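You operate a simulated robot arm through the tools that you are given. There is no shell and no other tool. Be economical: measure what you need, move in short steps, check, and stop when the job is done.

You run a simulated two-armed robot. Do the job below in one go: nothing can be reset, and whatever is moved stays where it is left.

Task
Wipe up the spill on the top of the long processor with the rag and put it back.

The check looks at the end state, three seconds after you hand in, the way a careful person would. Anything else that was tipped, shoved, dropped, spilled or broken makes it a failure.

Robot
Two 7-joint arms with two-finger parallel grippers on one trunk, on a base that drives. Base frame: it is fixed to the floor where the robot stands at the start and does not move with it; the origin is under the middle of the robot, x ahead of it, y to its left, z up. Units: m, degrees, N and s.
The left shoulder is at the start at [0.07, 0.176, 1.195], the right one opposite. With the tool pointing down near the work surface each hand reaches from about 0.3 to 0.74 m from the robot's upright axis, wherever it stands, measured 20 degrees to its own side. Payload 3.43 kg a hand.
Tool frame (each hand has its own): the origin (TCP) lies between the finger pads and is the grasp point; the fingertips stand 0.03 m ahead of it; z points along the fingers, y is the line along which they close. Largest opening 0.094 m; finger width 0.028, thickness 0.01; the body of the gripper, 0.05 by 0.096 m, starts 0.055 m behind the TCP.
Orientation is told as [roll, pitch, yaw] about the base's x, y, z axes, in that order, counted from this pose: with the fingers straight down and closing along the base's y, the tool's x points along the base's -x, its y along +y and its z along -z.

Tools
- The arms move only by the tool drive_tool. It takes "left_deltas", "right_deltas" or both (then of equal length, played together; a hand with none holds still); each is a list that holds one entry, the list of rows, each a list of 6 numbers: the shift along the tool's x, y, z in m, then the turn, a rotation vector about the tool's x, y, z in degrees. In form: [[[tx, ty, tz, rx, ry, rz], ...]]. A call has 1 to 10 rows; each row shifts and turns the commanded pose from where the row before left it, along the tool's axes as they then stand. "left_hand" and "right_hand" are, for a hand that has rows, the finger opening in m, from 0 to 0.094, set as the call begins (left out, the last holds). Each row takes 0.2 s and may step no farther than 0.05 m and 8.6 degrees from the row before; otherwise, or with a gripper value out of range, the whole call is refused. Where a pose cannot be reached the arm comes as near as it can. A force on the tool above 40 N (or 10 N above the force at the start of the call, whichever is more), or a blocked arm, ends the call early, and 0.2 s more pass. Each finger travels about 0.153 m/s and halts on what it meets, pressing with about 39 N; the grip force reading is that of the motor and also rises with nothing between the fingers. The clock runs only during rows and for 0.2 s after the last one: add rows that do not move to give the fingers time. It gives the time, the measured TCP pose, the force on the tool (base axes), the opening and the grip force at its end, in the units of the frame above (readings bear some noise), with the torque about the TCP (base axes, N m) and any sound that the robot's microphone picked up.
- Cameras (640 x 400 px; columns grow to the right, rows downward): "scene" is now at [0.143, 0.033, 1.5193]; the picture's right is [0.25, -0.97, 0.00], its down [-0.54, -0.14, -0.83] and it looks along [0.80, 0.20, -0.56] (base axes); focal length 270 px, centre (320, 200). "left" rides on the left gripper at [0.076, -0.014, -0.102] in its tool frame; the picture's right is [0.18, 0.98, 0.00], its down [-0.75, 0.14, -0.64] and it looks along [-0.63, 0.12, 0.77] (tool axes); focal length 243 px, centre (320, 200). "right" rides on the right gripper at [0.076, 0.014, -0.103] in its tool frame; the picture's right is [-0.18, 0.98, 0.00], its down [-0.75, -0.14, -0.64] and it looks along [-0.63, -0.12, 0.77] (tool axes); focal length 243 px, centre (320, 200). There is no depth. A picture from a camera that has moved, and an enlarged one, comes with that camera's place and axes in the base frame and with its lens. The place of the scene camera against the robot may be out by one fixed shift of up to 0.018 m in any direction.
- camera(camera): a new picture of that camera. No time passes.
- raise_lower(by): slides the trunk up (or, below 0, down) by that many m; the arms and the scene camera ride with it, the base frame stays. It gives what a move gives, with no picture.
- base_move(legs): drives the robot by 1 to 6 legs, each [ahead, turn to the left] in m and degrees, along the robot's own axes; the way and the turn of a leg run together, so that a leg with both is an arc; at most 1.5 m and 180 degrees a leg. The arms and the cameras ride along, it lands a little off, and it stops where it bumps. It gives what a move gives.
- turn_head(pan, tilt): turns the head with the scene camera to pan (to the left, within 86 degrees either way) and tilt (down, from -29 to 69), counted from straight ahead of the robot. It gives what a move gives.
- zoom(camera, box): a new picture of the part [left, top, right, bottom] of that camera's present view, enlarged. No time passes.
- sign_off(): hands the job in; it is judged then, once.

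Go step by step. Nothing tells you exact positions but the pictures and the camera data: compare them with the known pose of the tool, close in by small moves and look again before you grip or let go. The budget is 120 turns and 100 pictures, counting those below and the enlarged ones. Unless the task says otherwise, let go and move clear before handing in, and close with one line.

The tools are called after "Request:" as a command line: name --argument value ..., lists and objects as JSON in quotes. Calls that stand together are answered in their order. drive_tool: Moves the arms, as the interface text tells. Its arguments: {"type":"object","properties":{"left_deltas":{"type":"array","items":{"type":"array","items":{"type":"array","items":{"type":"number"}}}},"left_hand":{"type":"number"},"right_deltas":{"type":"array","items":{"type":"array","items":{"type":"array","items":{"type":"number"}}}},"right_hand":{"type":"number"}},"required":[]} The other tools are called the same way: raise_lower (by) slides the trunk up or down; base_move (legs) drives the base; turn_head (pan, tilt) turns the head that bears the scene camera; camera (camera) takes a picture; zoom (camera, box) takes an enlarged picture of a part of a camera's view; sign_off () hands the job in.

At the start:

```text
t: 0.0
left_position: [0.4339, 0.3982, 1.3176]
left_tcp_rot: [0.0, 0.0, 0.1]
left_contact_force: [0.4, 0.4, 0.2]
left_wrist_torque: [0.03, 0.03, 0.03]
left_gripper_width: 0.0939
left_grip_force: 0.1
right_position: [0.4112, -0.0995, 1.2405]
right_tcp_rot: [0.1, 0.0, 0.1]
right_contact_force: [0.3, -0.1, 0.2]
right_wrist_torque: [0.01, -0.02, -0.02]
right_gripper_width: 0.0939
right_grip_force: 0.1
trunk travel left (down, up): [-0.775, 0.065]
robot x, y, heading: [-0.0005, -0.0027, 0.1]
head pan, tilt: [14.3, 34.1]
```

scene: 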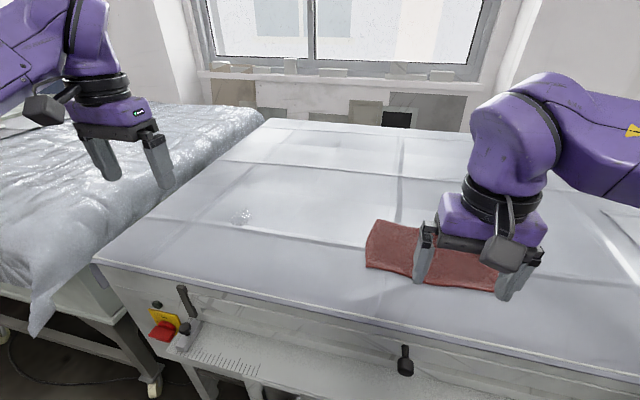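
right: 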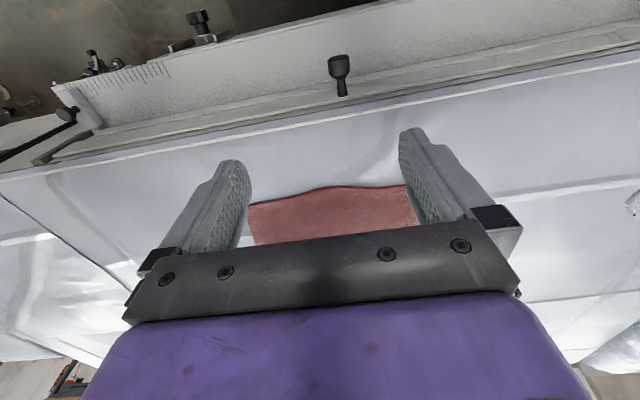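
left: 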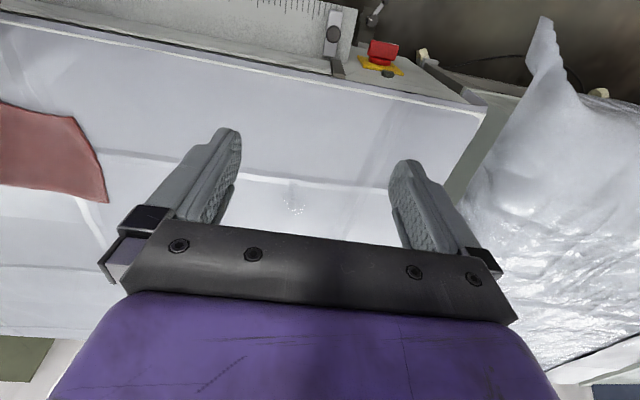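

I see the red rag on the table top under the right hand, and a faint glistening patch near scene pixel (243,216) that may be the spill. I'll zoom in on both before moving.

Request:
zoom --camera "scene" --box '[180, 110, 380, 260]'

Request:
zoom --camera "left" --box '[220, 140, 420, 265]'

Request:
zoom --camera "scene" --box '[340, 190, 560, 320]'

```text
2.67 times, centred on (280, 185) of scene
camera zoom: at [0.143, 0.033, 1.5193], right [0.25, -0.97, 0.0], down [-0.54, -0.14, -0.83], along [0.8, 0.2, -0.56], focal length 721 px, centre (427, 240)
```

zoom: 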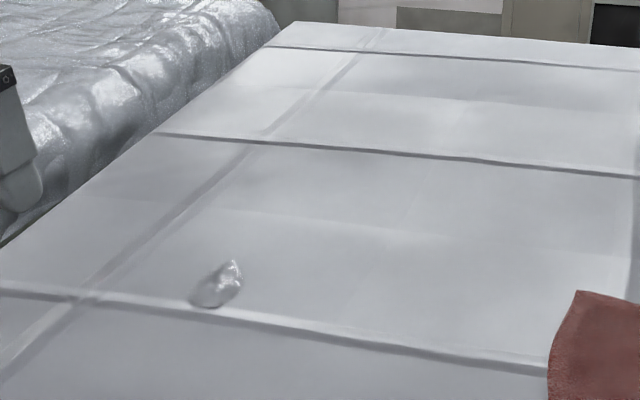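

```text
3.20 times, centred on (320, 202) of left
camera zoom: at [0.3568, 0.3835, 1.4208], right [-0.19, 0.98, 0.0], down [0.75, 0.14, 0.64], along [0.63, 0.12, -0.77], focal length 776 px, centre (320, 192)
```

zoom: 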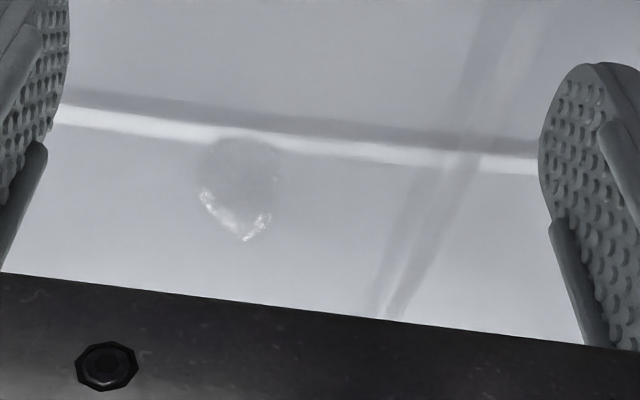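

```text
2.91 times, centred on (450, 255) of scene
camera zoom: at [0.143, 0.033, 1.5193], right [0.25, -0.97, 0.0], down [-0.54, -0.14, -0.83], along [0.8, 0.2, -0.56], focal length 786 px, centre (-58, 40)
```

zoom: 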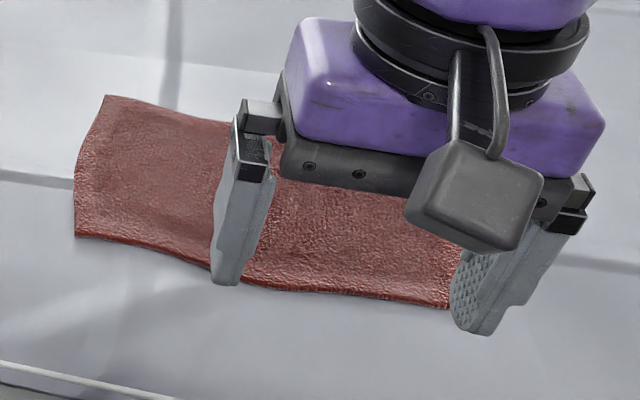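

The spill triangulates to about (0.67, 0.39, 1.05), and the rag spans roughly x 0.575–0.76, y −0.23–0.03. That is at the edge of reach, so I'll look down to see how much room the base has to drive ahead.

Request:
turn_head --pan 0 --tilt 69

Request:
camera --camera "scene"

```text
t: 1.0
left_position: [0.4335, 0.3973, 1.3179]
left_tcp_rot: [0.1, 0.0, 0.2]
left_contact_force: [1.0, -0.1, 0.5]
left_wrist_torque: [-0.03, -0.03, -0.01]
left_gripper_width: 0.0942
left_grip_force: 0.1
right_position: [0.4116, -0.1008, 1.2402]
right_tcp_rot: [0.0, 0.0, 0.0]
right_contact_force: [0.0, -0.6, 0.5]
right_wrist_torque: [0.0, 0.02, 0.0]
right_gripper_width: 0.0938
right_grip_force: 0.0
trunk travel left (down, up): [-0.775, 0.065]
robot x, y, heading: [-0.0004, -0.0018, -0.1]
head pan, tilt: [0.0, 68.8]
```

```text
93 pictures are left
camera scene: at [0.1132, 0.0111, 1.4743], right [0.0, -1.0, 0.0], down [-0.93, 0.0, -0.36], along [0.36, 0.0, -0.93], focal length 270 px, centre (320, 200)
```

scene: 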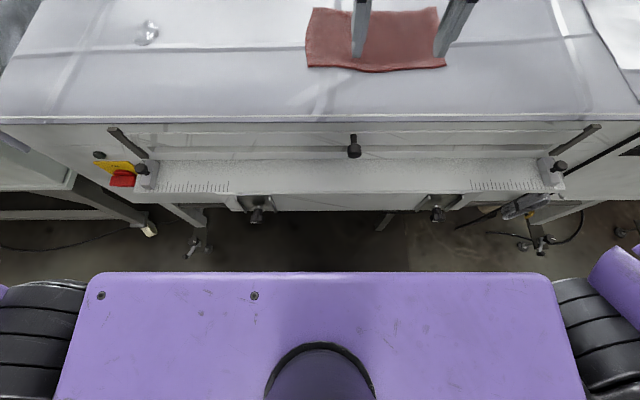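

The table legs and tray leave room, so I can drive about 0.1 m ahead and do the whole job with the left hand. First I'll move the right hand up and aside.

Request:
drive_tool --right_deltas '[[[0, -0.04, -0.02, 0, 0, 0], [0, -0.05, -0.02, 0, 0, 0], [0, -0.05, -0.02, 0, 0, 0], [0, -0.05, -0.02, 0, 0, 0], [0, -0.05, 0, 0, 0, 0]]]'

Request:
base_move --legs '[[0.1, 0]]'

Request:
turn_head --pan 5 --tilt 50

Request:
camera --camera "scene"

```text
refused: row 2 steps farther than a row can; nothing moved
```

```text
t: 2.1
left_position: [0.5303, 0.3975, 1.319]
left_tcp_rot: [0.1, -0.2, 0.0]
left_contact_force: [-0.9, -0.2, -0.2]
left_wrist_torque: [0.0, -0.03, 0.0]
left_gripper_width: 0.094
left_grip_force: 0.1
right_position: [0.507, -0.1006, 1.2429]
right_tcp_rot: [0.0, -0.3, 0.0]
right_contact_force: [0.0, -0.4, -0.1]
right_wrist_torque: [0.02, -0.02, 0.0]
right_gripper_width: 0.0939
right_grip_force: 0.1
trunk travel left (down, up): [-0.775, 0.065]
robot x, y, heading: [0.1007, -0.0048, -0.1]
head pan, tilt: [0.0, 68.8]
```

```text
t: 3.0
left_position: [0.5337, 0.398, 1.3169]
left_tcp_rot: [0.0, 0.0, 0.0]
left_contact_force: [0.1, -0.4, 0.2]
left_wrist_torque: [0.0, 0.03, 0.01]
left_gripper_width: 0.094
left_grip_force: 0.0
right_position: [0.5119, -0.1018, 1.2401]
right_tcp_rot: [-0.1, 0.2, 0.0]
right_contact_force: [-0.3, -0.4, 0.3]
right_wrist_torque: [0.0, 0.0, 0.01]
right_gripper_width: 0.0937
right_grip_force: 0.0
trunk travel left (down, up): [-0.775, 0.065]
robot x, y, heading: [0.0994, -0.0027, 0.2]
head pan, tilt: [5.0, 50.0]
```

```text
92 pictures are left
camera scene: at [0.2347, 0.0176, 1.496], right [0.09, -1.0, 0.0], down [-0.76, -0.07, -0.64], along [0.64, 0.05, -0.77], focal length 270 px, centre (320, 200)
```

scene: 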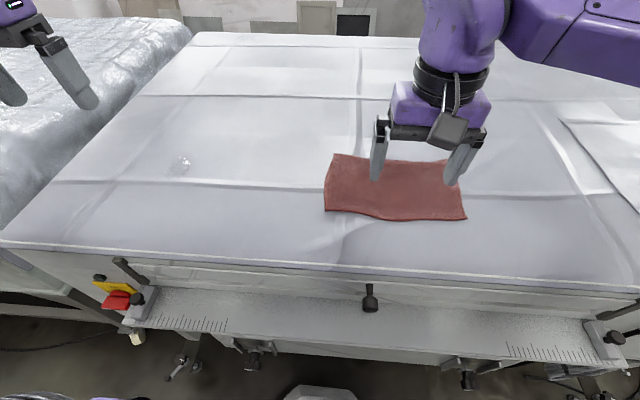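

The base drove cleanly, though the arm call was refused for a step that was too long. I'll repeat it with shorter steps, moving the right hand back and aside, then look at the rag.

Request:
drive_tool --right_deltas '[[[0.01, -0.035, -0.02, 0, 0, 0], [0.02, -0.04, -0.02, 0, 0, 0], [0.02, -0.04, -0.01, 0, 0, 0], [0.02, -0.04, 0, 0, 0, 0], [0.02, -0.04, 0, 0, 0, 0], [0.02, -0.04, 0, 0, 0, 0], [0.0, -0.04, 0, 0, 0, 0]]]'

Request:
camera --camera "scene"

Request:
zoom --camera "scene" --box '[300, 130, 490, 240]'

Request:
zoom --camera "scene" --box '[140, 130, 230, 190]'

```text
t: 4.6
left_position: [0.5326, 0.3968, 1.318]
left_tcp_rot: [0.0, 0.0, 0.1]
left_contact_force: [0.3, -0.4, -0.1]
left_wrist_torque: [0.04, 0.01, 0.02]
left_gripper_width: 0.0939
left_grip_force: 0.1
right_position: [0.3965, -0.257, 1.234]
right_tcp_rot: [0.1, 0.0, 0.0]
right_contact_force: [-0.5, -1.1, -1.1]
right_wrist_torque: [0.02, 0.02, 0.01]
right_gripper_width: 0.0942
right_grip_force: 0.0
right hand out of reach, approached as far as the arm can: row 3, 4, 5, 6, 7
trunk travel left (down, up): [-0.775, 0.065]
robot x, y, heading: [0.1029, 0.0014, -0.3]
head pan, tilt: [5.0, 50.0]
```

```text
91 pictures are left
camera scene: at [0.2336, 0.0169, 1.4962], right [0.09, -1.0, 0.0], down [-0.76, -0.07, -0.64], along [0.64, 0.06, -0.77], focal length 270 px, centre (320, 200)
```

scene: 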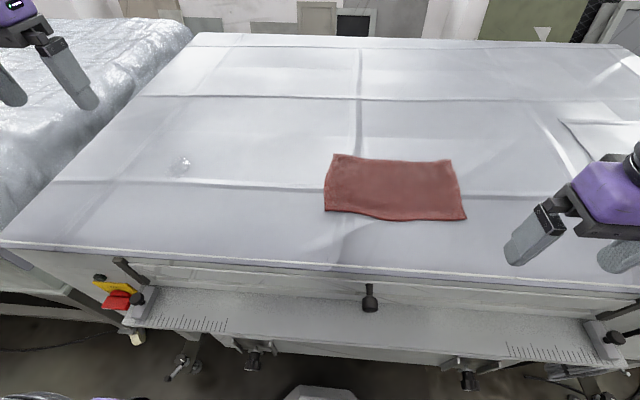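

```text
3.37 times, centred on (395, 185) of scene
camera zoom: at [0.2336, 0.0169, 1.4962], right [0.09, -1.0, 0.0], down [-0.76, -0.07, -0.64], along [0.64, 0.06, -0.77], focal length 910 px, centre (67, 250)
```

zoom: 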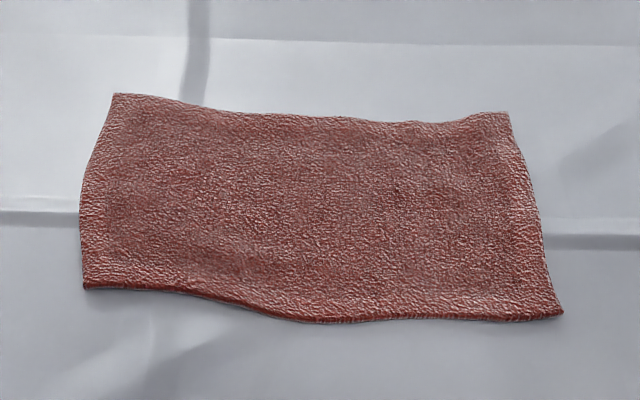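

```text
6.67 times, centred on (185, 160) of scene
camera zoom: at [0.2336, 0.0169, 1.4962], right [0.09, -1.0, 0.0], down [-0.76, -0.07, -0.64], along [0.64, 0.06, -0.77], focal length 1802 px, centre (1220, 467)
```

zoom: 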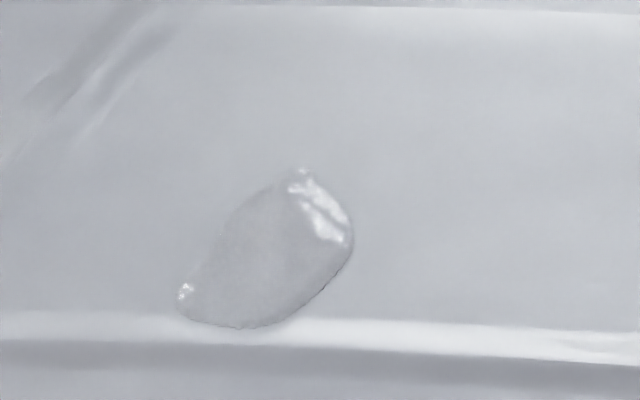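

The rag measures about 0.18 x 0.28 m, centred near (0.67, −0.11), and the spill is about 0.07 m wide near (0.67, 0.40). I'll bring the left hand over the rag, staying high.

Request:
drive_tool --left_deltas '[[[-0.0125, -0.046, 0, 0, 0, 0], [-0.0125, -0.046, 0, 0, 0, 0], [-0.0125, -0.046, 0, 0, 0, 0], [-0.0125, -0.046, 0, 0, 0, 0], [-0.0125, -0.046, 0, 0, 0, 0], [-0.0125, -0.046, 0, 0, 0, 0], [-0.0125, -0.046, 0, 0, 0, 0], [-0.0125, -0.046, 0, 0, 0, 0], [-0.0125, -0.046, 0, 0, 0, 0], [-0.0125, -0.046, 0, 0, 0, 0]]]'

Request:
drive_tool --left_deltas '[[[-0.01, -0.045, 0.01, 0, 0, 0], [0, 0, 0.04, 0, 0, 0], [0, 0, 0.04, 0, 0, 0], [0, 0, 0.03, 0, 0, 0]]]'

Request:
camera --camera "scene"

Request:
camera --camera "left"

```text
t: 6.8
left_position: [0.644, -0.0152, 1.3184]
left_tcp_rot: [-0.2, -0.2, 0.0]
left_contact_force: [0.6, 0.8, -0.5]
left_wrist_torque: [0.0, 0.02, -0.01]
left_gripper_width: 0.094
left_grip_force: 0.0
left hand out of reach, approached as far as the arm can: row 10
right_position: [0.3968, -0.2568, 1.2338]
right_tcp_rot: [0.0, -0.1, 0.0]
right_contact_force: [0.2, 0.3, 0.4]
right_wrist_torque: [-0.04, 0.02, -0.01]
right_gripper_width: 0.0941
right_grip_force: 0.0
trunk travel left (down, up): [-0.775, 0.065]
robot x, y, heading: [0.0979, -0.0015, -0.2]
head pan, tilt: [5.0, 50.0]
```

```text
t: 7.8
left_position: [0.6384, -0.0336, 1.2017]
left_tcp_rot: [-0.1, -0.1, 0.1]
left_contact_force: [0.0, -0.1, 0.5]
left_wrist_torque: [-0.01, -0.01, -0.04]
left_gripper_width: 0.0939
left_grip_force: 0.1
left hand out of reach, approached as far as the arm can: row 1
right_position: [0.3956, -0.2586, 1.2338]
right_tcp_rot: [0.1, -0.2, 0.0]
right_contact_force: [0.7, -0.8, -0.1]
right_wrist_torque: [0.0, 0.03, 0.03]
right_gripper_width: 0.0938
right_grip_force: 0.0
trunk travel left (down, up): [-0.775, 0.065]
robot x, y, heading: [0.1, -0.0004, -0.0]
head pan, tilt: [5.0, 50.0]
```

```text
88 pictures are left
camera scene: at [0.2328, 0.0151, 1.4964], right [0.09, -1.0, 0.0], down [-0.76, -0.06, -0.64], along [0.64, 0.06, -0.77], focal length 270 px, centre (320, 200)
```

scene: 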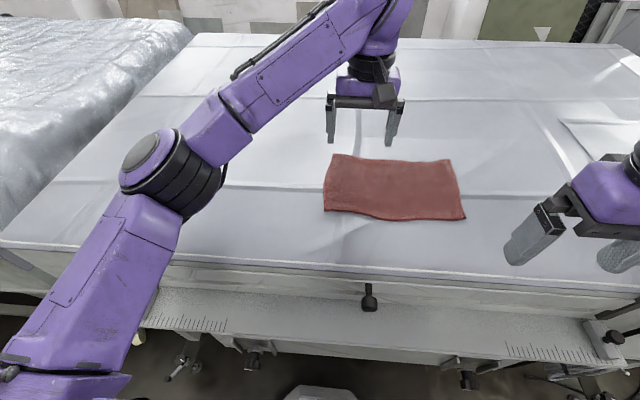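

```text
87 pictures are left
camera left: at [0.5616, -0.0488, 1.3045], right [-0.19, 0.98, 0.0], down [0.75, 0.14, 0.64], along [0.63, 0.12, -0.77], focal length 243 px, centre (320, 200)
```

left: 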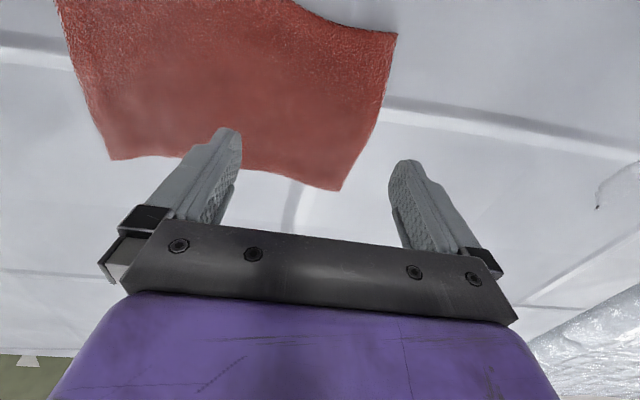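

The wrist camera puts the rag centre near (0.665, −0.125), with the scene camera reading about 0.015 m off in y. I'll see whether the left arm reaches there now that the hand is lower.

Request:
drive_tool --left_deltas '[[[-0.0, -0.04, 0.01, 0, 0, 0], [0, -0.03, 0.01, 0, 0, 0], [0, -0.02, 0.01, 0, 0, 0]]]'

```text
t: 8.6
left_position: [0.6384, -0.1222, 1.171]
left_tcp_rot: [0.1, -0.1, 0.1]
left_contact_force: [-0.5, -0.2, -0.6]
left_wrist_torque: [-0.01, -0.04, 0.02]
left_gripper_width: 0.0943
left_grip_force: 0.0
right_position: [0.3971, -0.2557, 1.2334]
right_tcp_rot: [0.1, -0.1, 0.0]
right_contact_force: [0.7, -0.1, -0.3]
right_wrist_torque: [0.01, 0.0, -0.01]
right_gripper_width: 0.0938
right_grip_force: 0.1
trunk travel left (down, up): [-0.775, 0.065]
robot x, y, heading: [0.1003, -0.0019, -0.1]
head pan, tilt: [5.0, 50.0]
```

It reaches. I'll move over the rag centre, lower to just above it and look.

Request:
drive_tool --left_deltas '[[[-0.027, 0, 0.02, 0, 0, 0], [0, 0, 0.03, 0, 0, 0], [0, 0, 0.015, 0, 0, 0]]]' --left_hand 0.07

Request:
camera --camera "scene"

Request:
camera --camera "left"

```text
t: 9.4
left_position: [0.6578, -0.1008, 1.1039]
left_tcp_rot: [0.1, -0.1, 0.1]
left_contact_force: [0.4, -0.4, 0.0]
left_wrist_torque: [0.04, -0.01, -0.05]
left_gripper_width: 0.0702
left_grip_force: 0.1
left hand out of reach, approached as far as the arm can: row 1
right_position: [0.3962, -0.2577, 1.233]
right_tcp_rot: [0.2, -0.2, 0.0]
right_contact_force: [-0.5, 0.2, 0.0]
right_wrist_torque: [0.0, 0.0, -0.02]
right_gripper_width: 0.094
right_grip_force: 0.1
trunk travel left (down, up): [-0.775, 0.065]
robot x, y, heading: [0.1011, -0.0036, -0.0]
head pan, tilt: [5.0, 50.0]
```

```text
86 pictures are left
camera scene: at [0.2325, 0.0159, 1.4964], right [0.09, -1.0, 0.0], down [-0.76, -0.07, -0.64], along [0.64, 0.06, -0.77], focal length 270 px, centre (320, 200)
```

scene: 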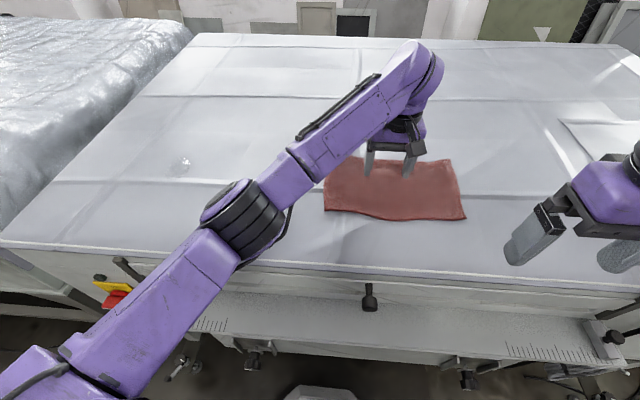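

```text
85 pictures are left
camera left: at [0.5806, -0.1165, 1.2071], right [-0.18, 0.98, 0.0], down [0.75, 0.14, 0.64], along [0.63, 0.12, -0.77], focal length 243 px, centre (320, 200)
```

left: 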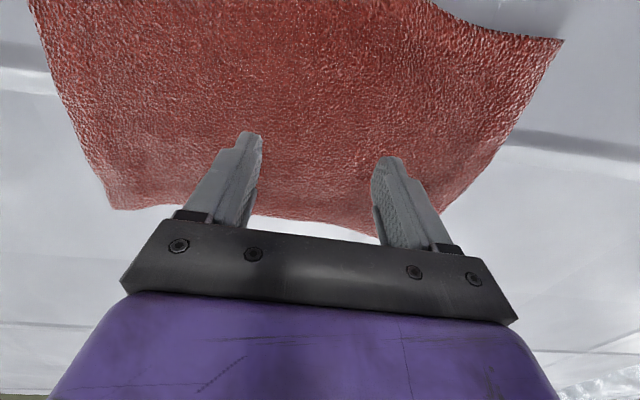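

The hand is slightly left of the rag's middle. I'll shift by 2 cm and lower until I feel light contact.

Request:
drive_tool --left_deltas '[[[0.01, -0.02, 0, 0, 0, 0], [0, 0, 0.008, 0, 0, 0], [0, 0, 0.006, 0, 0, 0], [0, 0, 0.004, 0, 0, 0]]]' --left_hand 0.07

```text
t: 10.4
left_position: [0.647, -0.1229, 1.0847]
left_tcp_rot: [0.0, 0.0, -0.1]
left_contact_force: [-0.2, 0.4, -0.3]
left_wrist_torque: [-0.03, 0.0, 0.02]
left_gripper_width: 0.0699
left_grip_force: 0.1
right_position: [0.3967, -0.2577, 1.233]
right_tcp_rot: [0.1, -0.1, 0.1]
right_contact_force: [-0.4, -0.7, -0.1]
right_wrist_torque: [0.03, -0.04, -0.02]
right_gripper_width: 0.0942
right_grip_force: 0.1
trunk travel left (down, up): [-0.775, 0.065]
robot x, y, heading: [0.0977, -0.0012, 0.1]
head pan, tilt: [5.0, 50.0]
```

Request:
drive_tool --left_deltas '[[[0, 0, 0.003, 0, 0, 0], [0, 0, 0.003, 0, 0, 0]]]'

Request:
zoom --camera "left" --box '[180, 100, 480, 270]'

```text
t: 11.0
left_position: [0.6474, -0.1225, 1.0804]
left_tcp_rot: [0.0, 0.0, 0.0]
left_contact_force: [0.0, -0.4, 0.2]
left_wrist_torque: [-0.01, -0.02, 0.03]
left_gripper_width: 0.0701
left_grip_force: 0.0
right_position: [0.3962, -0.2572, 1.2329]
right_tcp_rot: [0.1, 0.0, 0.0]
right_contact_force: [0.3, 0.3, 0.4]
right_wrist_torque: [-0.01, 0.02, -0.01]
right_gripper_width: 0.094
right_grip_force: 0.0
trunk travel left (down, up): [-0.775, 0.065]
robot x, y, heading: [0.0991, 0.0009, -0.0]
head pan, tilt: [5.0, 50.0]
```

```text
2.13 times, centred on (330, 185) of left
camera zoom: at [0.5705, -0.1367, 1.1825], right [-0.18, 0.98, 0.0], down [0.75, 0.14, 0.64], along [0.63, 0.12, -0.77], focal length 518 px, centre (299, 232)
```

zoom: 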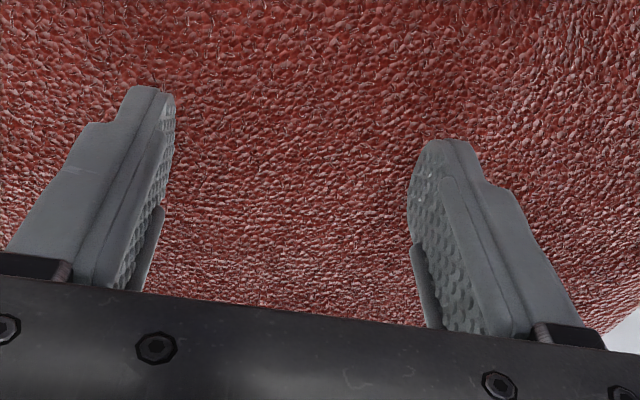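

No contact yet. I'll continue in small steps.

Request:
drive_tool --left_deltas '[[[0, 0, 0.003, 0, 0, 0], [0, 0, 0.003, 0, 0, 0], [0, 0, 0.002, 0, 0, 0]]]'

```text
t: 11.8
left_position: [0.6474, -0.1208, 1.072]
left_tcp_rot: [0.1, 0.0, 0.0]
left_contact_force: [0.0, 0.0, 0.3]
left_wrist_torque: [-0.02, -0.01, 0.02]
left_gripper_width: 0.07
left_grip_force: 0.0
right_position: [0.3969, -0.257, 1.2335]
right_tcp_rot: [0.1, -0.1, 0.0]
right_contact_force: [0.6, 0.8, -0.6]
right_wrist_torque: [-0.02, -0.01, -0.01]
right_gripper_width: 0.094
right_grip_force: 0.1
trunk travel left (down, up): [-0.775, 0.065]
robot x, y, heading: [0.1001, -0.0035, 0.3]
head pan, tilt: [5.0, 50.0]
```

Request:
drive_tool --left_deltas '[[[0, 0, 0.003, 0, 0, 0], [0, 0, 0.003, 0, 0, 0], [0, 0, 0.003, 0, 0, 0]]]'

Request:
zoom --camera "left" --box '[180, 100, 480, 270]'

```text
t: 12.6
left_position: [0.6465, -0.1221, 1.07]
left_tcp_rot: [-0.3, -0.8, -0.2]
left_contact_force: [-3.8, 1.3, 17.6]
left_wrist_torque: [0.19, 0.15, 0.02]
left_gripper_width: 0.0699
left_grip_force: 0.0
right_position: [0.3926, -0.2567, 1.2351]
right_tcp_rot: [0.0, -0.2, 0.1]
right_contact_force: [-0.6, 0.2, 0.2]
right_wrist_torque: [-0.01, 0.01, 0.03]
right_gripper_width: 0.0937
right_grip_force: 0.0
trunk travel left (down, up): [-0.775, 0.065]
robot x, y, heading: [0.1006, -0.0032, -0.4]
head pan, tilt: [5.0, 50.0]
stopped in row 3 (left hand): the force on the tool passed its limit at 44 N (the readings are from after the stop); the commanded pose is now the measured one
```

```text
2.13 times, centred on (330, 185) of left
camera zoom: at [0.5681, -0.135, 1.172], right [-0.18, 0.98, -0.01], down [0.74, 0.14, 0.65], along [0.64, 0.11, -0.76], focal length 518 px, centre (299, 232)
```

zoom: 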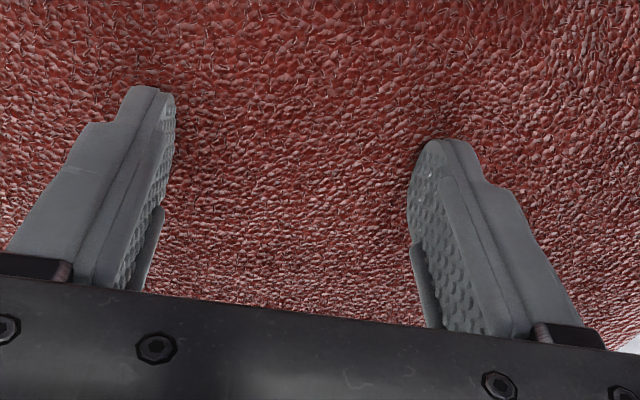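

The tips press the cloth at 1.070 with about 18 N. Closing now to gather a fold.

Request:
drive_tool --left_deltas '[[[0, 0, 0, 0, 0, 0], [0, 0, 0, 0, 0, 0], [0, 0, 0, 0, 0, 0], [0, 0, 0, 0, 0, 0]]]' --left_hand 0.0

Request:
camera --camera "left"

Request:
zoom --camera "scene" --box '[300, 110, 490, 240]'

```text
t: 13.6
left_position: [0.6446, -0.1231, 1.0692]
left_tcp_rot: [-0.2, -0.9, -0.1]
left_contact_force: [4.6, 0.2, 30.7]
left_wrist_torque: [-0.02, -0.05, -0.02]
left_gripper_width: 0.0049
left_grip_force: 38.9
right_position: [0.3947, -0.2561, 1.2351]
right_tcp_rot: [0.0, -0.2, 0.0]
right_contact_force: [-0.6, 0.4, 0.0]
right_wrist_torque: [0.03, 0.05, 0.01]
right_gripper_width: 0.094
right_grip_force: 0.0
trunk travel left (down, up): [-0.775, 0.065]
robot x, y, heading: [0.1022, 0.0018, 0.2]
head pan, tilt: [5.0, 50.0]
```

```text
82 pictures are left
camera left: at [0.5681, -0.1347, 1.1717], right [-0.18, 0.98, -0.01], down [0.74, 0.14, 0.65], along [0.64, 0.11, -0.76], focal length 243 px, centre (320, 200)
```

left: 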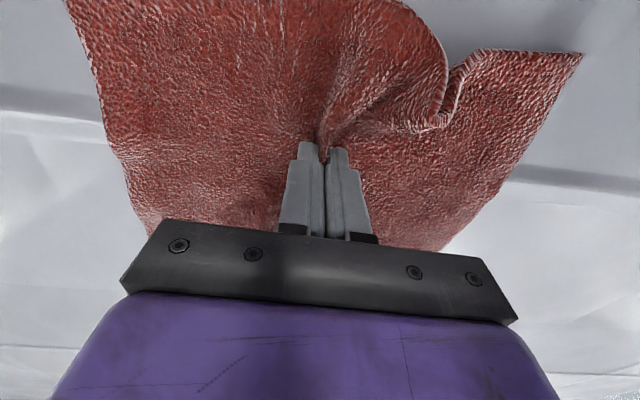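

```text
3.08 times, centred on (395, 175) of scene
camera zoom: at [0.2297, 0.0183, 1.4968], right [0.09, -1.0, 0.0], down [-0.76, -0.07, -0.64], along [0.64, 0.05, -0.76], focal length 832 px, centre (89, 277)
```

zoom: 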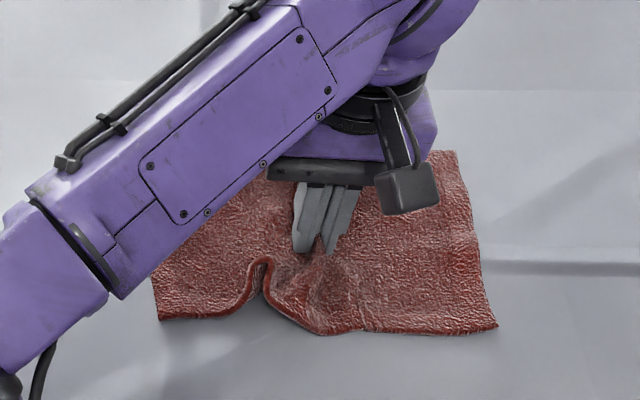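

The fold is pinched at about 5 mm. I'll lift slowly while moving left to stay within reach.

Request:
drive_tool --left_deltas '[[[0, 0, -0.015, 0, 0, 0], [0, 0, -0.02, 0, 0, 0], [0, 0, -0.025, 0, 0, 0], [0, 0, -0.025, 0, 0, 0], [0, 0.02, -0.025, 0, 0, 0], [0, 0.025, -0.025, 0, 0, 0], [0, 0.025, -0.02, 0, 0, 0], [0, 0.025, -0.02, 0, 0, 0]]]' --left_hand 0.0

Request:
camera --camera "scene"

```text
t: 15.3
left_position: [0.6478, -0.0248, 1.2435]
left_tcp_rot: [-0.2, -0.6, -0.1]
left_contact_force: [0.4, 0.9, -0.2]
left_wrist_torque: [-0.06, -0.02, 0.02]
left_gripper_width: 0.0045
left_grip_force: 39.0
right_position: [0.396, -0.2548, 1.2338]
right_tcp_rot: [-0.1, 0.0, 0.0]
right_contact_force: [-0.2, 0.3, -0.9]
right_wrist_torque: [-0.02, -0.02, -0.01]
right_gripper_width: 0.094
right_grip_force: 0.0
trunk travel left (down, up): [-0.775, 0.065]
robot x, y, heading: [0.1006, 0.0002, 0.1]
head pan, tilt: [5.0, 50.0]
```

```text
80 pictures are left
camera scene: at [0.2328, 0.0191, 1.4963], right [0.09, -1.0, 0.0], down [-0.76, -0.07, -0.64], along [0.64, 0.05, -0.77], focal length 270 px, centre (320, 200)
```

scene: 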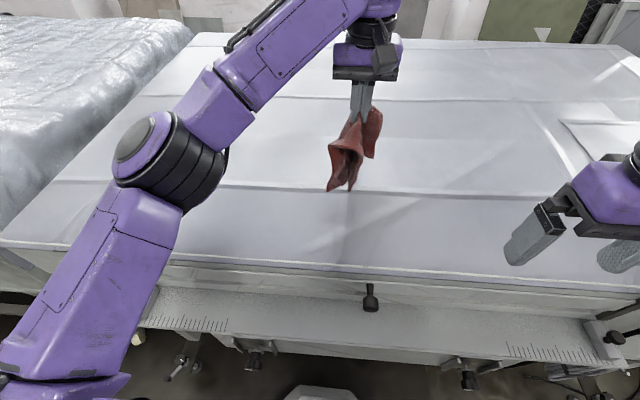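

The rag hangs from the gripper with nothing disturbed. Carrying it over to above the spill.

Request:
drive_tool --left_deltas '[[[0, 0.045, 0, 0, 0, 0], [0, 0.045, 0, 0, 0, 0], [0, 0.045, 0, 0, 0, 0], [0, 0.045, 0, 0, 0, 0], [-0.005, 0.045, 0, 0, 0, 0], [-0.005, 0.045, 0, 0, 0, 0], [-0.005, 0.045, 0, 0, 0, 0], [-0.005, 0.045, 0, 0, 0, 0], [0, 0.045, 0, 0, 0, 0], [0, 0.01, 0, 0, 0, 0]]]' --left_hand 0.0

Request:
turn_head --pan 25 --tilt 45

Request:
camera --camera "scene"

Request:
camera --camera "left"

```text
t: 17.6
left_position: [0.6682, 0.3901, 1.2422]
left_tcp_rot: [-0.1, -0.5, -0.1]
left_contact_force: [-0.1, -0.2, 0.0]
left_wrist_torque: [-0.02, -0.02, 0.03]
left_gripper_width: 0.0045
left_grip_force: 39.2
right_position: [0.3959, -0.256, 1.233]
right_tcp_rot: [-0.1, 0.1, -0.1]
right_contact_force: [-0.9, 0.4, -0.2]
right_wrist_torque: [0.01, -0.01, -0.01]
right_gripper_width: 0.0941
right_grip_force: 0.1
trunk travel left (down, up): [-0.775, 0.065]
robot x, y, heading: [0.101, 0.0009, -0.1]
head pan, tilt: [5.0, 50.0]
```

```text
t: 18.4
left_position: [0.6687, 0.3899, 1.2425]
left_tcp_rot: [-0.2, -0.6, -0.1]
left_contact_force: [0.6, -0.2, -0.6]
left_wrist_torque: [0.01, -0.01, 0.01]
left_gripper_width: 0.0042
left_grip_force: 39.3
right_position: [0.3972, -0.2567, 1.2335]
right_tcp_rot: [0.1, 0.0, 0.1]
right_contact_force: [-0.2, 0.0, 0.0]
right_wrist_torque: [-0.01, 0.01, -0.04]
right_gripper_width: 0.094
right_grip_force: 0.0
trunk travel left (down, up): [-0.775, 0.065]
robot x, y, heading: [0.0955, -0.0032, -0.2]
head pan, tilt: [25.0, 45.0]
```

```text
79 pictures are left
camera scene: at [0.2304, 0.0449, 1.5031], right [0.42, -0.91, 0.0], down [-0.64, -0.3, -0.71], along [0.64, 0.3, -0.71], focal length 270 px, centre (320, 200)
```

scene: 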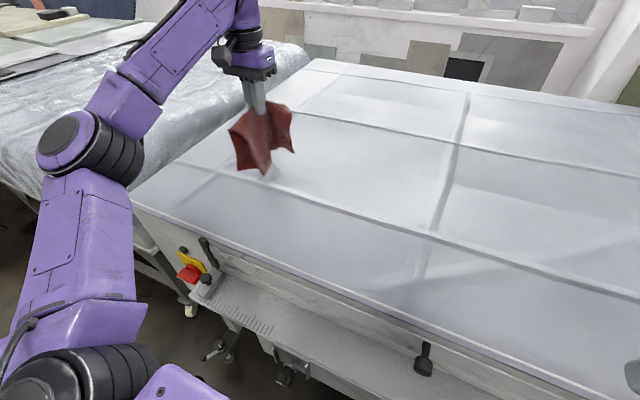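

```text
78 pictures are left
camera left: at [0.5909, 0.3757, 1.3446], right [-0.18, 0.98, 0.0], down [0.75, 0.14, 0.65], along [0.64, 0.11, -0.76], focal length 243 px, centre (320, 200)
```

left: 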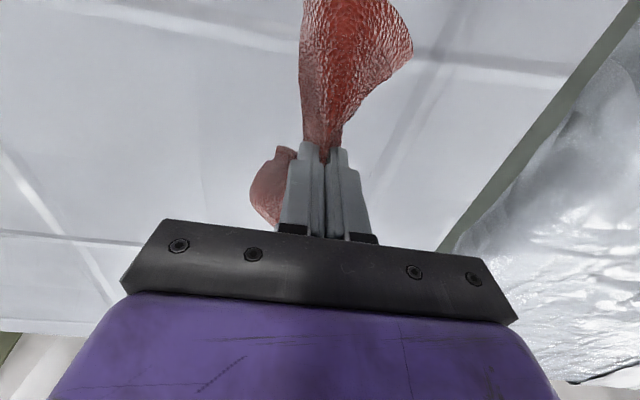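

The spill sits right beneath the rag. Lowering onto it in small steps.

Request:
drive_tool --left_deltas '[[[0, 0, 0.03, 0, 0, 0], [0, 0, 0.03, 0, 0, 0], [0, 0, 0.03, 0, 0, 0], [0, 0, 0.03, 0, 0, 0], [0, 0, 0.02, 0, 0, 0], [0, 0, 0.015, 0, 0, 0]]]' --left_hand 0.0

Request:
zoom --camera "scene" --box '[160, 60, 400, 220]'

Request:
camera --camera "left"

```text
t: 19.8
left_position: [0.6667, 0.3876, 1.0854]
left_tcp_rot: [-0.3, -0.6, -0.1]
left_contact_force: [0.7, 0.4, 2.9]
left_wrist_torque: [-0.05, -0.02, -0.05]
left_gripper_width: 0.0045
left_grip_force: 39.1
right_position: [0.3962, -0.2573, 1.2342]
right_tcp_rot: [0.1, -0.1, 0.0]
right_contact_force: [-0.4, -0.3, -0.8]
right_wrist_torque: [0.0, -0.05, 0.01]
right_gripper_width: 0.0938
right_grip_force: 0.1
trunk travel left (down, up): [-0.775, 0.065]
robot x, y, heading: [0.0983, -0.0, -0.2]
head pan, tilt: [25.0, 45.0]
```

```text
2.50 times, centred on (280, 140) of scene
camera zoom: at [0.2296, 0.0446, 1.5033], right [0.42, -0.91, 0.0], down [-0.64, -0.3, -0.71], along [0.64, 0.3, -0.71], focal length 676 px, centre (420, 350)
```

zoom: 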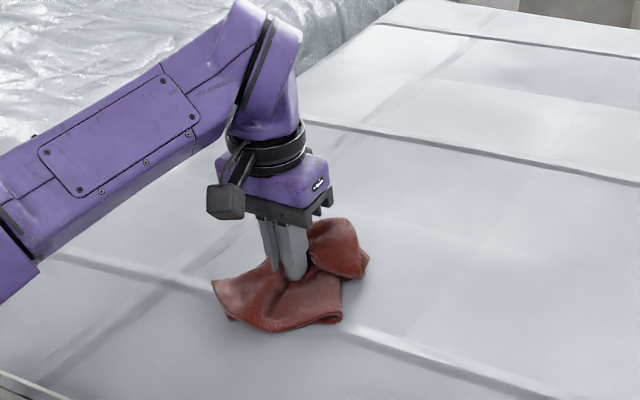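

```text
76 pictures are left
camera left: at [0.5905, 0.3738, 1.1885], right [-0.18, 0.98, -0.01], down [0.75, 0.14, 0.65], along [0.64, 0.11, -0.76], focal length 243 px, centre (320, 200)
```

left: 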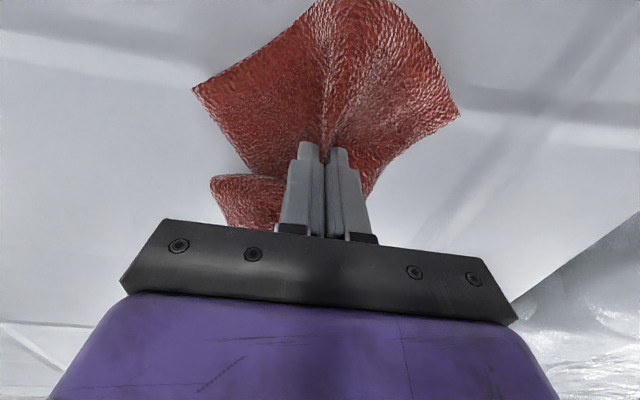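

The rag bunches over the spill under light contact. I'll press a little more and rub in a pattern covering about ±5 cm.

Request:
drive_tool --left_deltas '[[[0, 0, 0.006, 0, 0, 0], [0, 0.025, 0, 0, 0, 0], [0, 0.025, 0, 0, 0, 0], [0, -0.035, 0, 0, 0, 0], [0, -0.035, 0, 0, 0, 0], [0, -0.03, 0, 0, 0, 0], [-0.025, 0.02, 0, 0, 0, 0], [0, 0.03, 0, 0, 0, 0], [0, 0.03, 0, 0, 0, 0], [0, 0.02, 0, 0, 0, 0]]]' --left_hand 0.0

Request:
drive_tool --left_deltas '[[[0.025, 0, 0, 0, 0, 0], [0.03, 0, 0, 0, 0, 0], [0, -0.035, 0, 0, 0, 0], [0, -0.035, 0, 0, 0, 0], [0, -0.03, 0, 0, 0, 0], [-0.03, 0.025, 0, 0, 0, 0], [-0.03, 0.025, 0, 0, 0, 0], [0.03, 0, 0, 0, 0, 0], [0.03, 0, 0, 0, 0, 0], [-0.03, 0, 0, 0, 0, 0]]]' --left_hand 0.0

Request:
zoom --camera "scene" --box '[160, 60, 400, 220]'

```text
t: 22.0
left_position: [0.6949, 0.4391, 1.0799]
left_tcp_rot: [-0.3, -0.7, -0.1]
left_contact_force: [0.3, -0.2, 1.5]
left_wrist_torque: [-0.05, 0.01, -0.04]
left_gripper_width: 0.0044
left_grip_force: 38.6
right_position: [0.3973, -0.2565, 1.2339]
right_tcp_rot: [0.0, 0.0, 0.0]
right_contact_force: [-0.2, 0.0, -0.1]
right_wrist_torque: [-0.02, -0.03, 0.0]
right_gripper_width: 0.094
right_grip_force: 0.2
trunk travel left (down, up): [-0.775, 0.065]
robot x, y, heading: [0.0999, 0.0029, -0.1]
head pan, tilt: [25.0, 45.0]
```

```text
t: 24.2
left_position: [0.6723, 0.3873, 1.0781]
left_tcp_rot: [-0.2, -0.4, -0.1]
left_contact_force: [-0.8, -0.7, 1.9]
left_wrist_torque: [0.0, 0.08, 0.0]
left_gripper_width: 0.0047
left_grip_force: 39.2
right_position: [0.4009, -0.2588, 1.2313]
right_tcp_rot: [0.1, 0.1, 0.0]
right_contact_force: [1.2, 0.9, -1.0]
right_wrist_torque: [0.02, 0.03, 0.0]
right_gripper_width: 0.094
right_grip_force: 0.0
trunk travel left (down, up): [-0.775, 0.065]
robot x, y, heading: [0.0972, -0.0021, -0.3]
head pan, tilt: [25.0, 45.0]
```

```text
2.50 times, centred on (280, 140) of scene
camera zoom: at [0.234, 0.0432, 1.5029], right [0.42, -0.91, 0.0], down [-0.64, -0.3, -0.71], along [0.64, 0.3, -0.71], focal length 676 px, centre (420, 350)
```

zoom: 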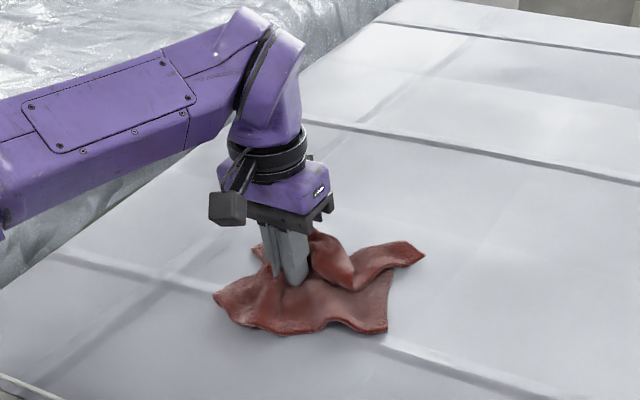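

I've rubbed over the area. Now I'll lift and check whether the spill is gone.

Request:
drive_tool --left_deltas '[[[0, 0, -0.03, 0, 0, 0], [0, 0, -0.03, 0, 0, 0], [0, 0, -0.04, 0, 0, 0], [0, 0, -0.04, 0, 0, 0], [0, -0.04, -0.02, 0, 0, 0], [0, -0.045, 0, 0, 0, 0], [0, -0.045, 0, 0, 0, 0], [0, -0.045, 0, 0, 0, 0]]]' --left_hand 0.0

Request:
zoom --camera "scene" --box '[160, 60, 400, 220]'

Request:
camera --camera "left"

```text
t: 26.0
left_position: [0.6712, 0.2103, 1.242]
left_tcp_rot: [0.0, -0.5, -0.1]
left_contact_force: [0.4, -0.7, -0.8]
left_wrist_torque: [-0.01, -0.02, 0.0]
left_gripper_width: 0.0048
left_grip_force: 38.5
right_position: [0.3969, -0.26, 1.2323]
right_tcp_rot: [0.1, 0.0, -0.1]
right_contact_force: [0.2, -0.1, -0.4]
right_wrist_torque: [0.03, 0.01, -0.01]
right_gripper_width: 0.094
right_grip_force: 0.0
trunk travel left (down, up): [-0.775, 0.065]
robot x, y, heading: [0.0985, -0.0005, 0.1]
head pan, tilt: [25.0, 45.0]
```

```text
2.50 times, centred on (280, 140) of scene
camera zoom: at [0.2309, 0.042, 1.5032], right [0.42, -0.91, 0.0], down [-0.64, -0.3, -0.71], along [0.64, 0.3, -0.71], focal length 676 px, centre (420, 350)
```

zoom: 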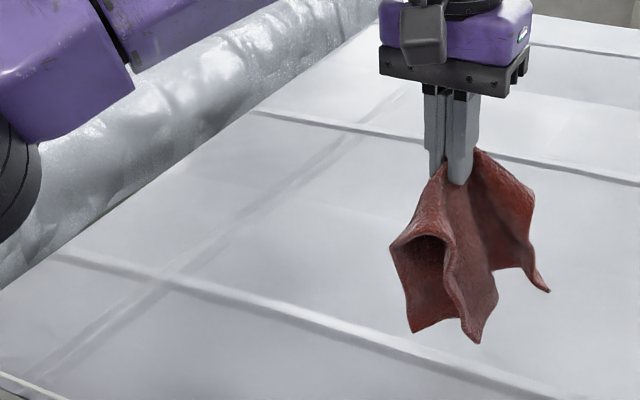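

```text
73 pictures are left
camera left: at [0.5926, 0.1968, 1.3442], right [-0.18, 0.98, 0.0], down [0.75, 0.14, 0.65], along [0.64, 0.12, -0.76], focal length 243 px, centre (320, 200)
```

left: 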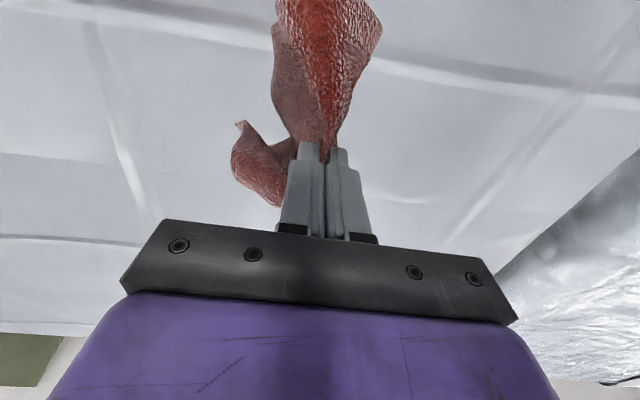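

The spill looks gone, so I'll take a close look at that spot before returning the rag.

Request:
zoom --camera "scene" --box '[190, 115, 320, 200]'

```text
4.71 times, centred on (255, 158) of scene
camera zoom: at [0.2309, 0.042, 1.5032], right [0.42, -0.91, 0.0], down [-0.64, -0.3, -0.71], along [0.64, 0.3, -0.71], focal length 1272 px, centre (626, 400)
```

zoom: 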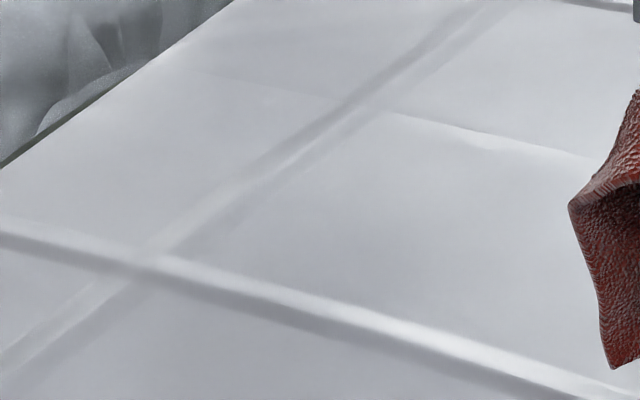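

The surface is clean. Carrying the rag back to its original spot, about (0.645, −0.123).

Request:
drive_tool --left_deltas '[[[0.005, -0.047, 0, 0, 0, 0], [0.005, -0.047, 0, 0, 0, 0], [0.005, -0.047, 0, 0, 0, 0], [0.005, -0.047, 0, 0, 0, 0], [0.005, -0.047, 0, 0, 0, 0], [0, -0.025, 0.015, 0, 0, 0], [0, -0.025, 0.02, 0, 0, 0], [0, -0.025, 0.02, 0, 0, 0], [0, -0.025, 0.02, 0, 0, 0]]]' --left_hand 0.0

Request:
turn_head --pan -5 --tilt 50

Request:
camera --camera "scene"

```text
t: 28.0
left_position: [0.6416, -0.1212, 1.1648]
left_tcp_rot: [-0.1, -0.7, -0.1]
left_contact_force: [0.1, 0.4, 0.1]
left_wrist_torque: [-0.04, 0.02, -0.04]
left_gripper_width: 0.0045
left_grip_force: 38.9
right_position: [0.3971, -0.2584, 1.2336]
right_tcp_rot: [0.1, -0.1, -0.1]
right_contact_force: [-0.5, -0.4, -0.4]
right_wrist_torque: [-0.02, -0.03, 0.02]
right_gripper_width: 0.0939
right_grip_force: 0.1
trunk travel left (down, up): [-0.775, 0.065]
robot x, y, heading: [0.0985, -0.0029, -0.1]
head pan, tilt: [25.0, 45.0]
```

```text
t: 28.9
left_position: [0.6424, -0.12, 1.1646]
left_tcp_rot: [-0.1, -0.5, -0.2]
left_contact_force: [0.6, 1.1, -1.0]
left_wrist_torque: [-0.01, 0.02, 0.01]
left_gripper_width: 0.0045
left_grip_force: 39.0
right_position: [0.3966, -0.256, 1.2337]
right_tcp_rot: [0.0, 0.0, 0.0]
right_contact_force: [-0.2, 0.5, -0.2]
right_wrist_torque: [-0.01, 0.03, 0.04]
right_gripper_width: 0.0939
right_grip_force: 0.1
trunk travel left (down, up): [-0.775, 0.065]
robot x, y, heading: [0.0983, -0.0022, 0.1]
head pan, tilt: [-5.0, 50.0]
```

```text
71 pictures are left
camera scene: at [0.2333, 0.0039, 1.4963], right [-0.09, -1.0, 0.0], down [-0.76, 0.07, -0.64], along [0.64, -0.06, -0.77], focal length 270 px, centre (320, 200)
```

scene: 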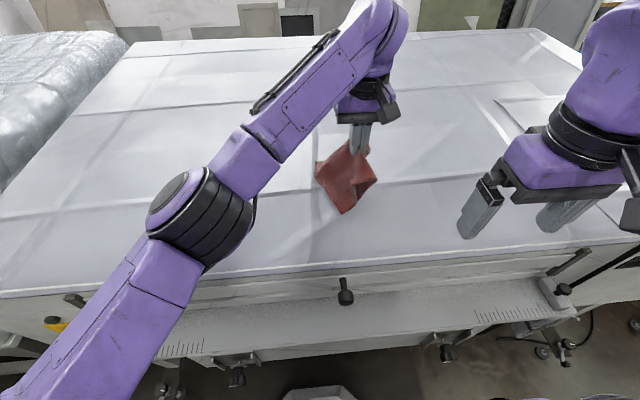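

It hangs right over its old place. Lowering to just above the table.

Request:
drive_tool --left_deltas '[[[0, 0, 0.025, 0, 0, 0], [0, 0, 0.02, 0, 0, 0], [0, 0, 0.02, 0, 0, 0], [0, 0, 0.015, 0, 0, 0], [0, 0, 0.008, 0, 0, 0], [0, 0, 0, 0, 0, 0]]]' --left_hand 0.0

Request:
zoom --camera "scene" --box '[240, 100, 480, 250]'

Request:
camera --camera "left"

```text
t: 30.3
left_position: [0.6418, -0.1225, 1.0789]
left_tcp_rot: [-0.2, -0.7, -0.2]
left_contact_force: [-2.8, -0.5, 12.1]
left_wrist_torque: [-0.07, 0.04, 0.0]
left_gripper_width: 0.0046
left_grip_force: 39.3
right_position: [0.3964, -0.2563, 1.233]
right_tcp_rot: [-0.1, 0.0, -0.2]
right_contact_force: [1.0, -0.3, -0.7]
right_wrist_torque: [-0.04, -0.03, 0.0]
right_gripper_width: 0.0939
right_grip_force: 0.1
trunk travel left (down, up): [-0.775, 0.065]
robot x, y, heading: [0.0995, -0.0002, -0.1]
head pan, tilt: [-5.0, 50.0]
```

```text
2.67 times, centred on (360, 175) of scene
camera zoom: at [0.2316, 0.0039, 1.4965], right [-0.09, -1.0, 0.0], down [-0.76, 0.07, -0.64], along [0.64, -0.06, -0.77], focal length 721 px, centre (213, 267)
```

zoom: 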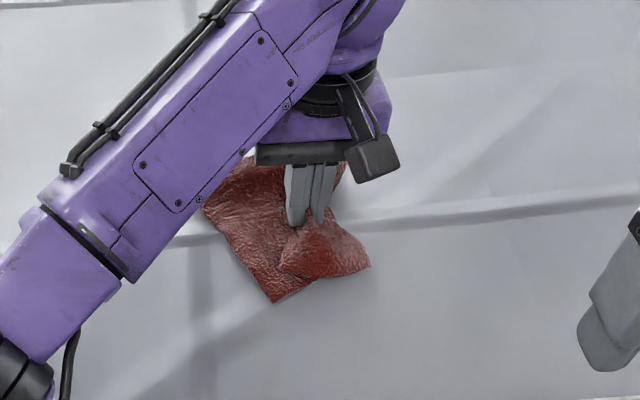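

```text
69 pictures are left
camera left: at [0.5638, -0.1359, 1.1808], right [-0.18, 0.98, -0.01], down [0.75, 0.14, 0.65], along [0.64, 0.11, -0.76], focal length 243 px, centre (320, 200)
```

left: 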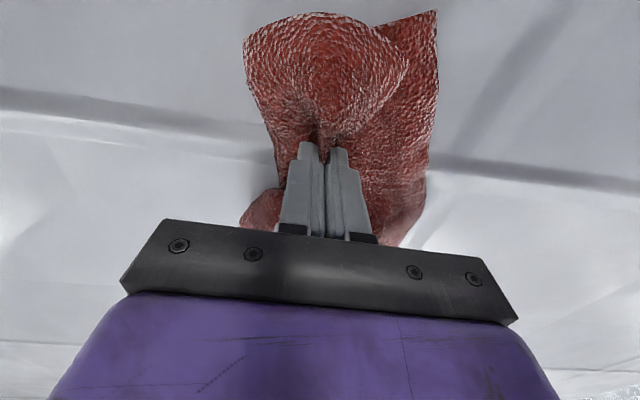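

The rag is down but partly folded. I'll release, rise clear and look.

Request:
drive_tool --left_deltas '[[[0, 0, 0, 0, 0, 0], [0, 0, -0.01, 0, 0, 0], [0, 0, -0.01, 0, 0, 0], [0, 0, -0.02, 0, 0, 0], [0, 0, -0.03, 0, 0, 0], [0, 0.04, -0.02, 0, 0, 0], [0, 0.04, -0.02, 0, 0, 0], [0, 0.048, 0, 0, 0, 0], [0, 0.048, 0, 0, 0, 0]]]' --left_hand 0.05

Request:
camera --camera "scene"

Request:
zoom --camera "scene" --box '[240, 100, 480, 250]'

```text
t: 32.3
left_position: [0.6427, 0.0574, 1.1881]
left_tcp_rot: [-0.3, -0.5, -0.2]
left_contact_force: [-0.8, 1.1, -0.3]
left_wrist_torque: [-0.05, 0.03, -0.01]
left_gripper_width: 0.0499
left_grip_force: 0.0
right_position: [0.3981, -0.2532, 1.2333]
right_tcp_rot: [-0.1, -0.1, 0.1]
right_contact_force: [0.1, 0.6, 0.3]
right_wrist_torque: [-0.02, 0.01, 0.0]
right_gripper_width: 0.0938
right_grip_force: 0.1
trunk travel left (down, up): [-0.775, 0.065]
robot x, y, heading: [0.099, -0.0003, -0.4]
head pan, tilt: [-5.0, 50.0]
```

```text
68 pictures are left
camera scene: at [0.2334, 0.008, 1.4962], right [-0.09, -1.0, 0.0], down [-0.76, 0.07, -0.64], along [0.64, -0.06, -0.77], focal length 270 px, centre (320, 200)
```

scene: 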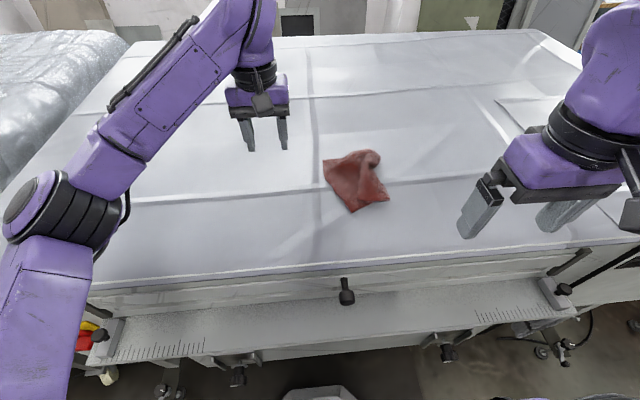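

```text
2.67 times, centred on (360, 175) of scene
camera zoom: at [0.2334, 0.008, 1.4962], right [-0.09, -1.0, 0.0], down [-0.76, 0.07, -0.64], along [0.64, -0.06, -0.77], focal length 721 px, centre (213, 267)
```

zoom: 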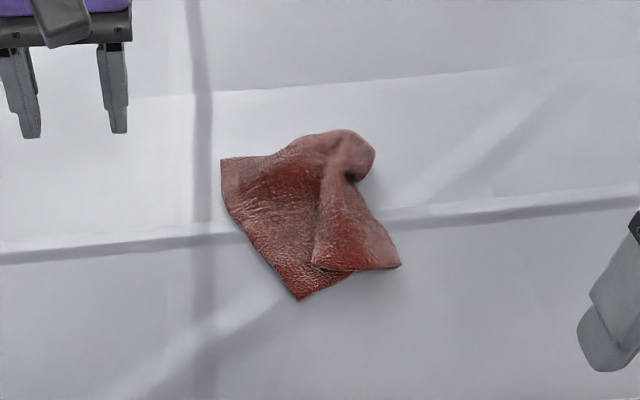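

The rag is released with its centre about 1 cm from its original spot, though it lies crumpled rather than flat. The spill area is clean, nothing else has moved and both hands are clear, so I'm handing in.

Request:
sign_off

```text
The job is handed in.
```

The spill on the long processor is wiped up, and the rag is back within about 1 cm of its original spot, crumpled rather than flat; nothing else was disturbed.
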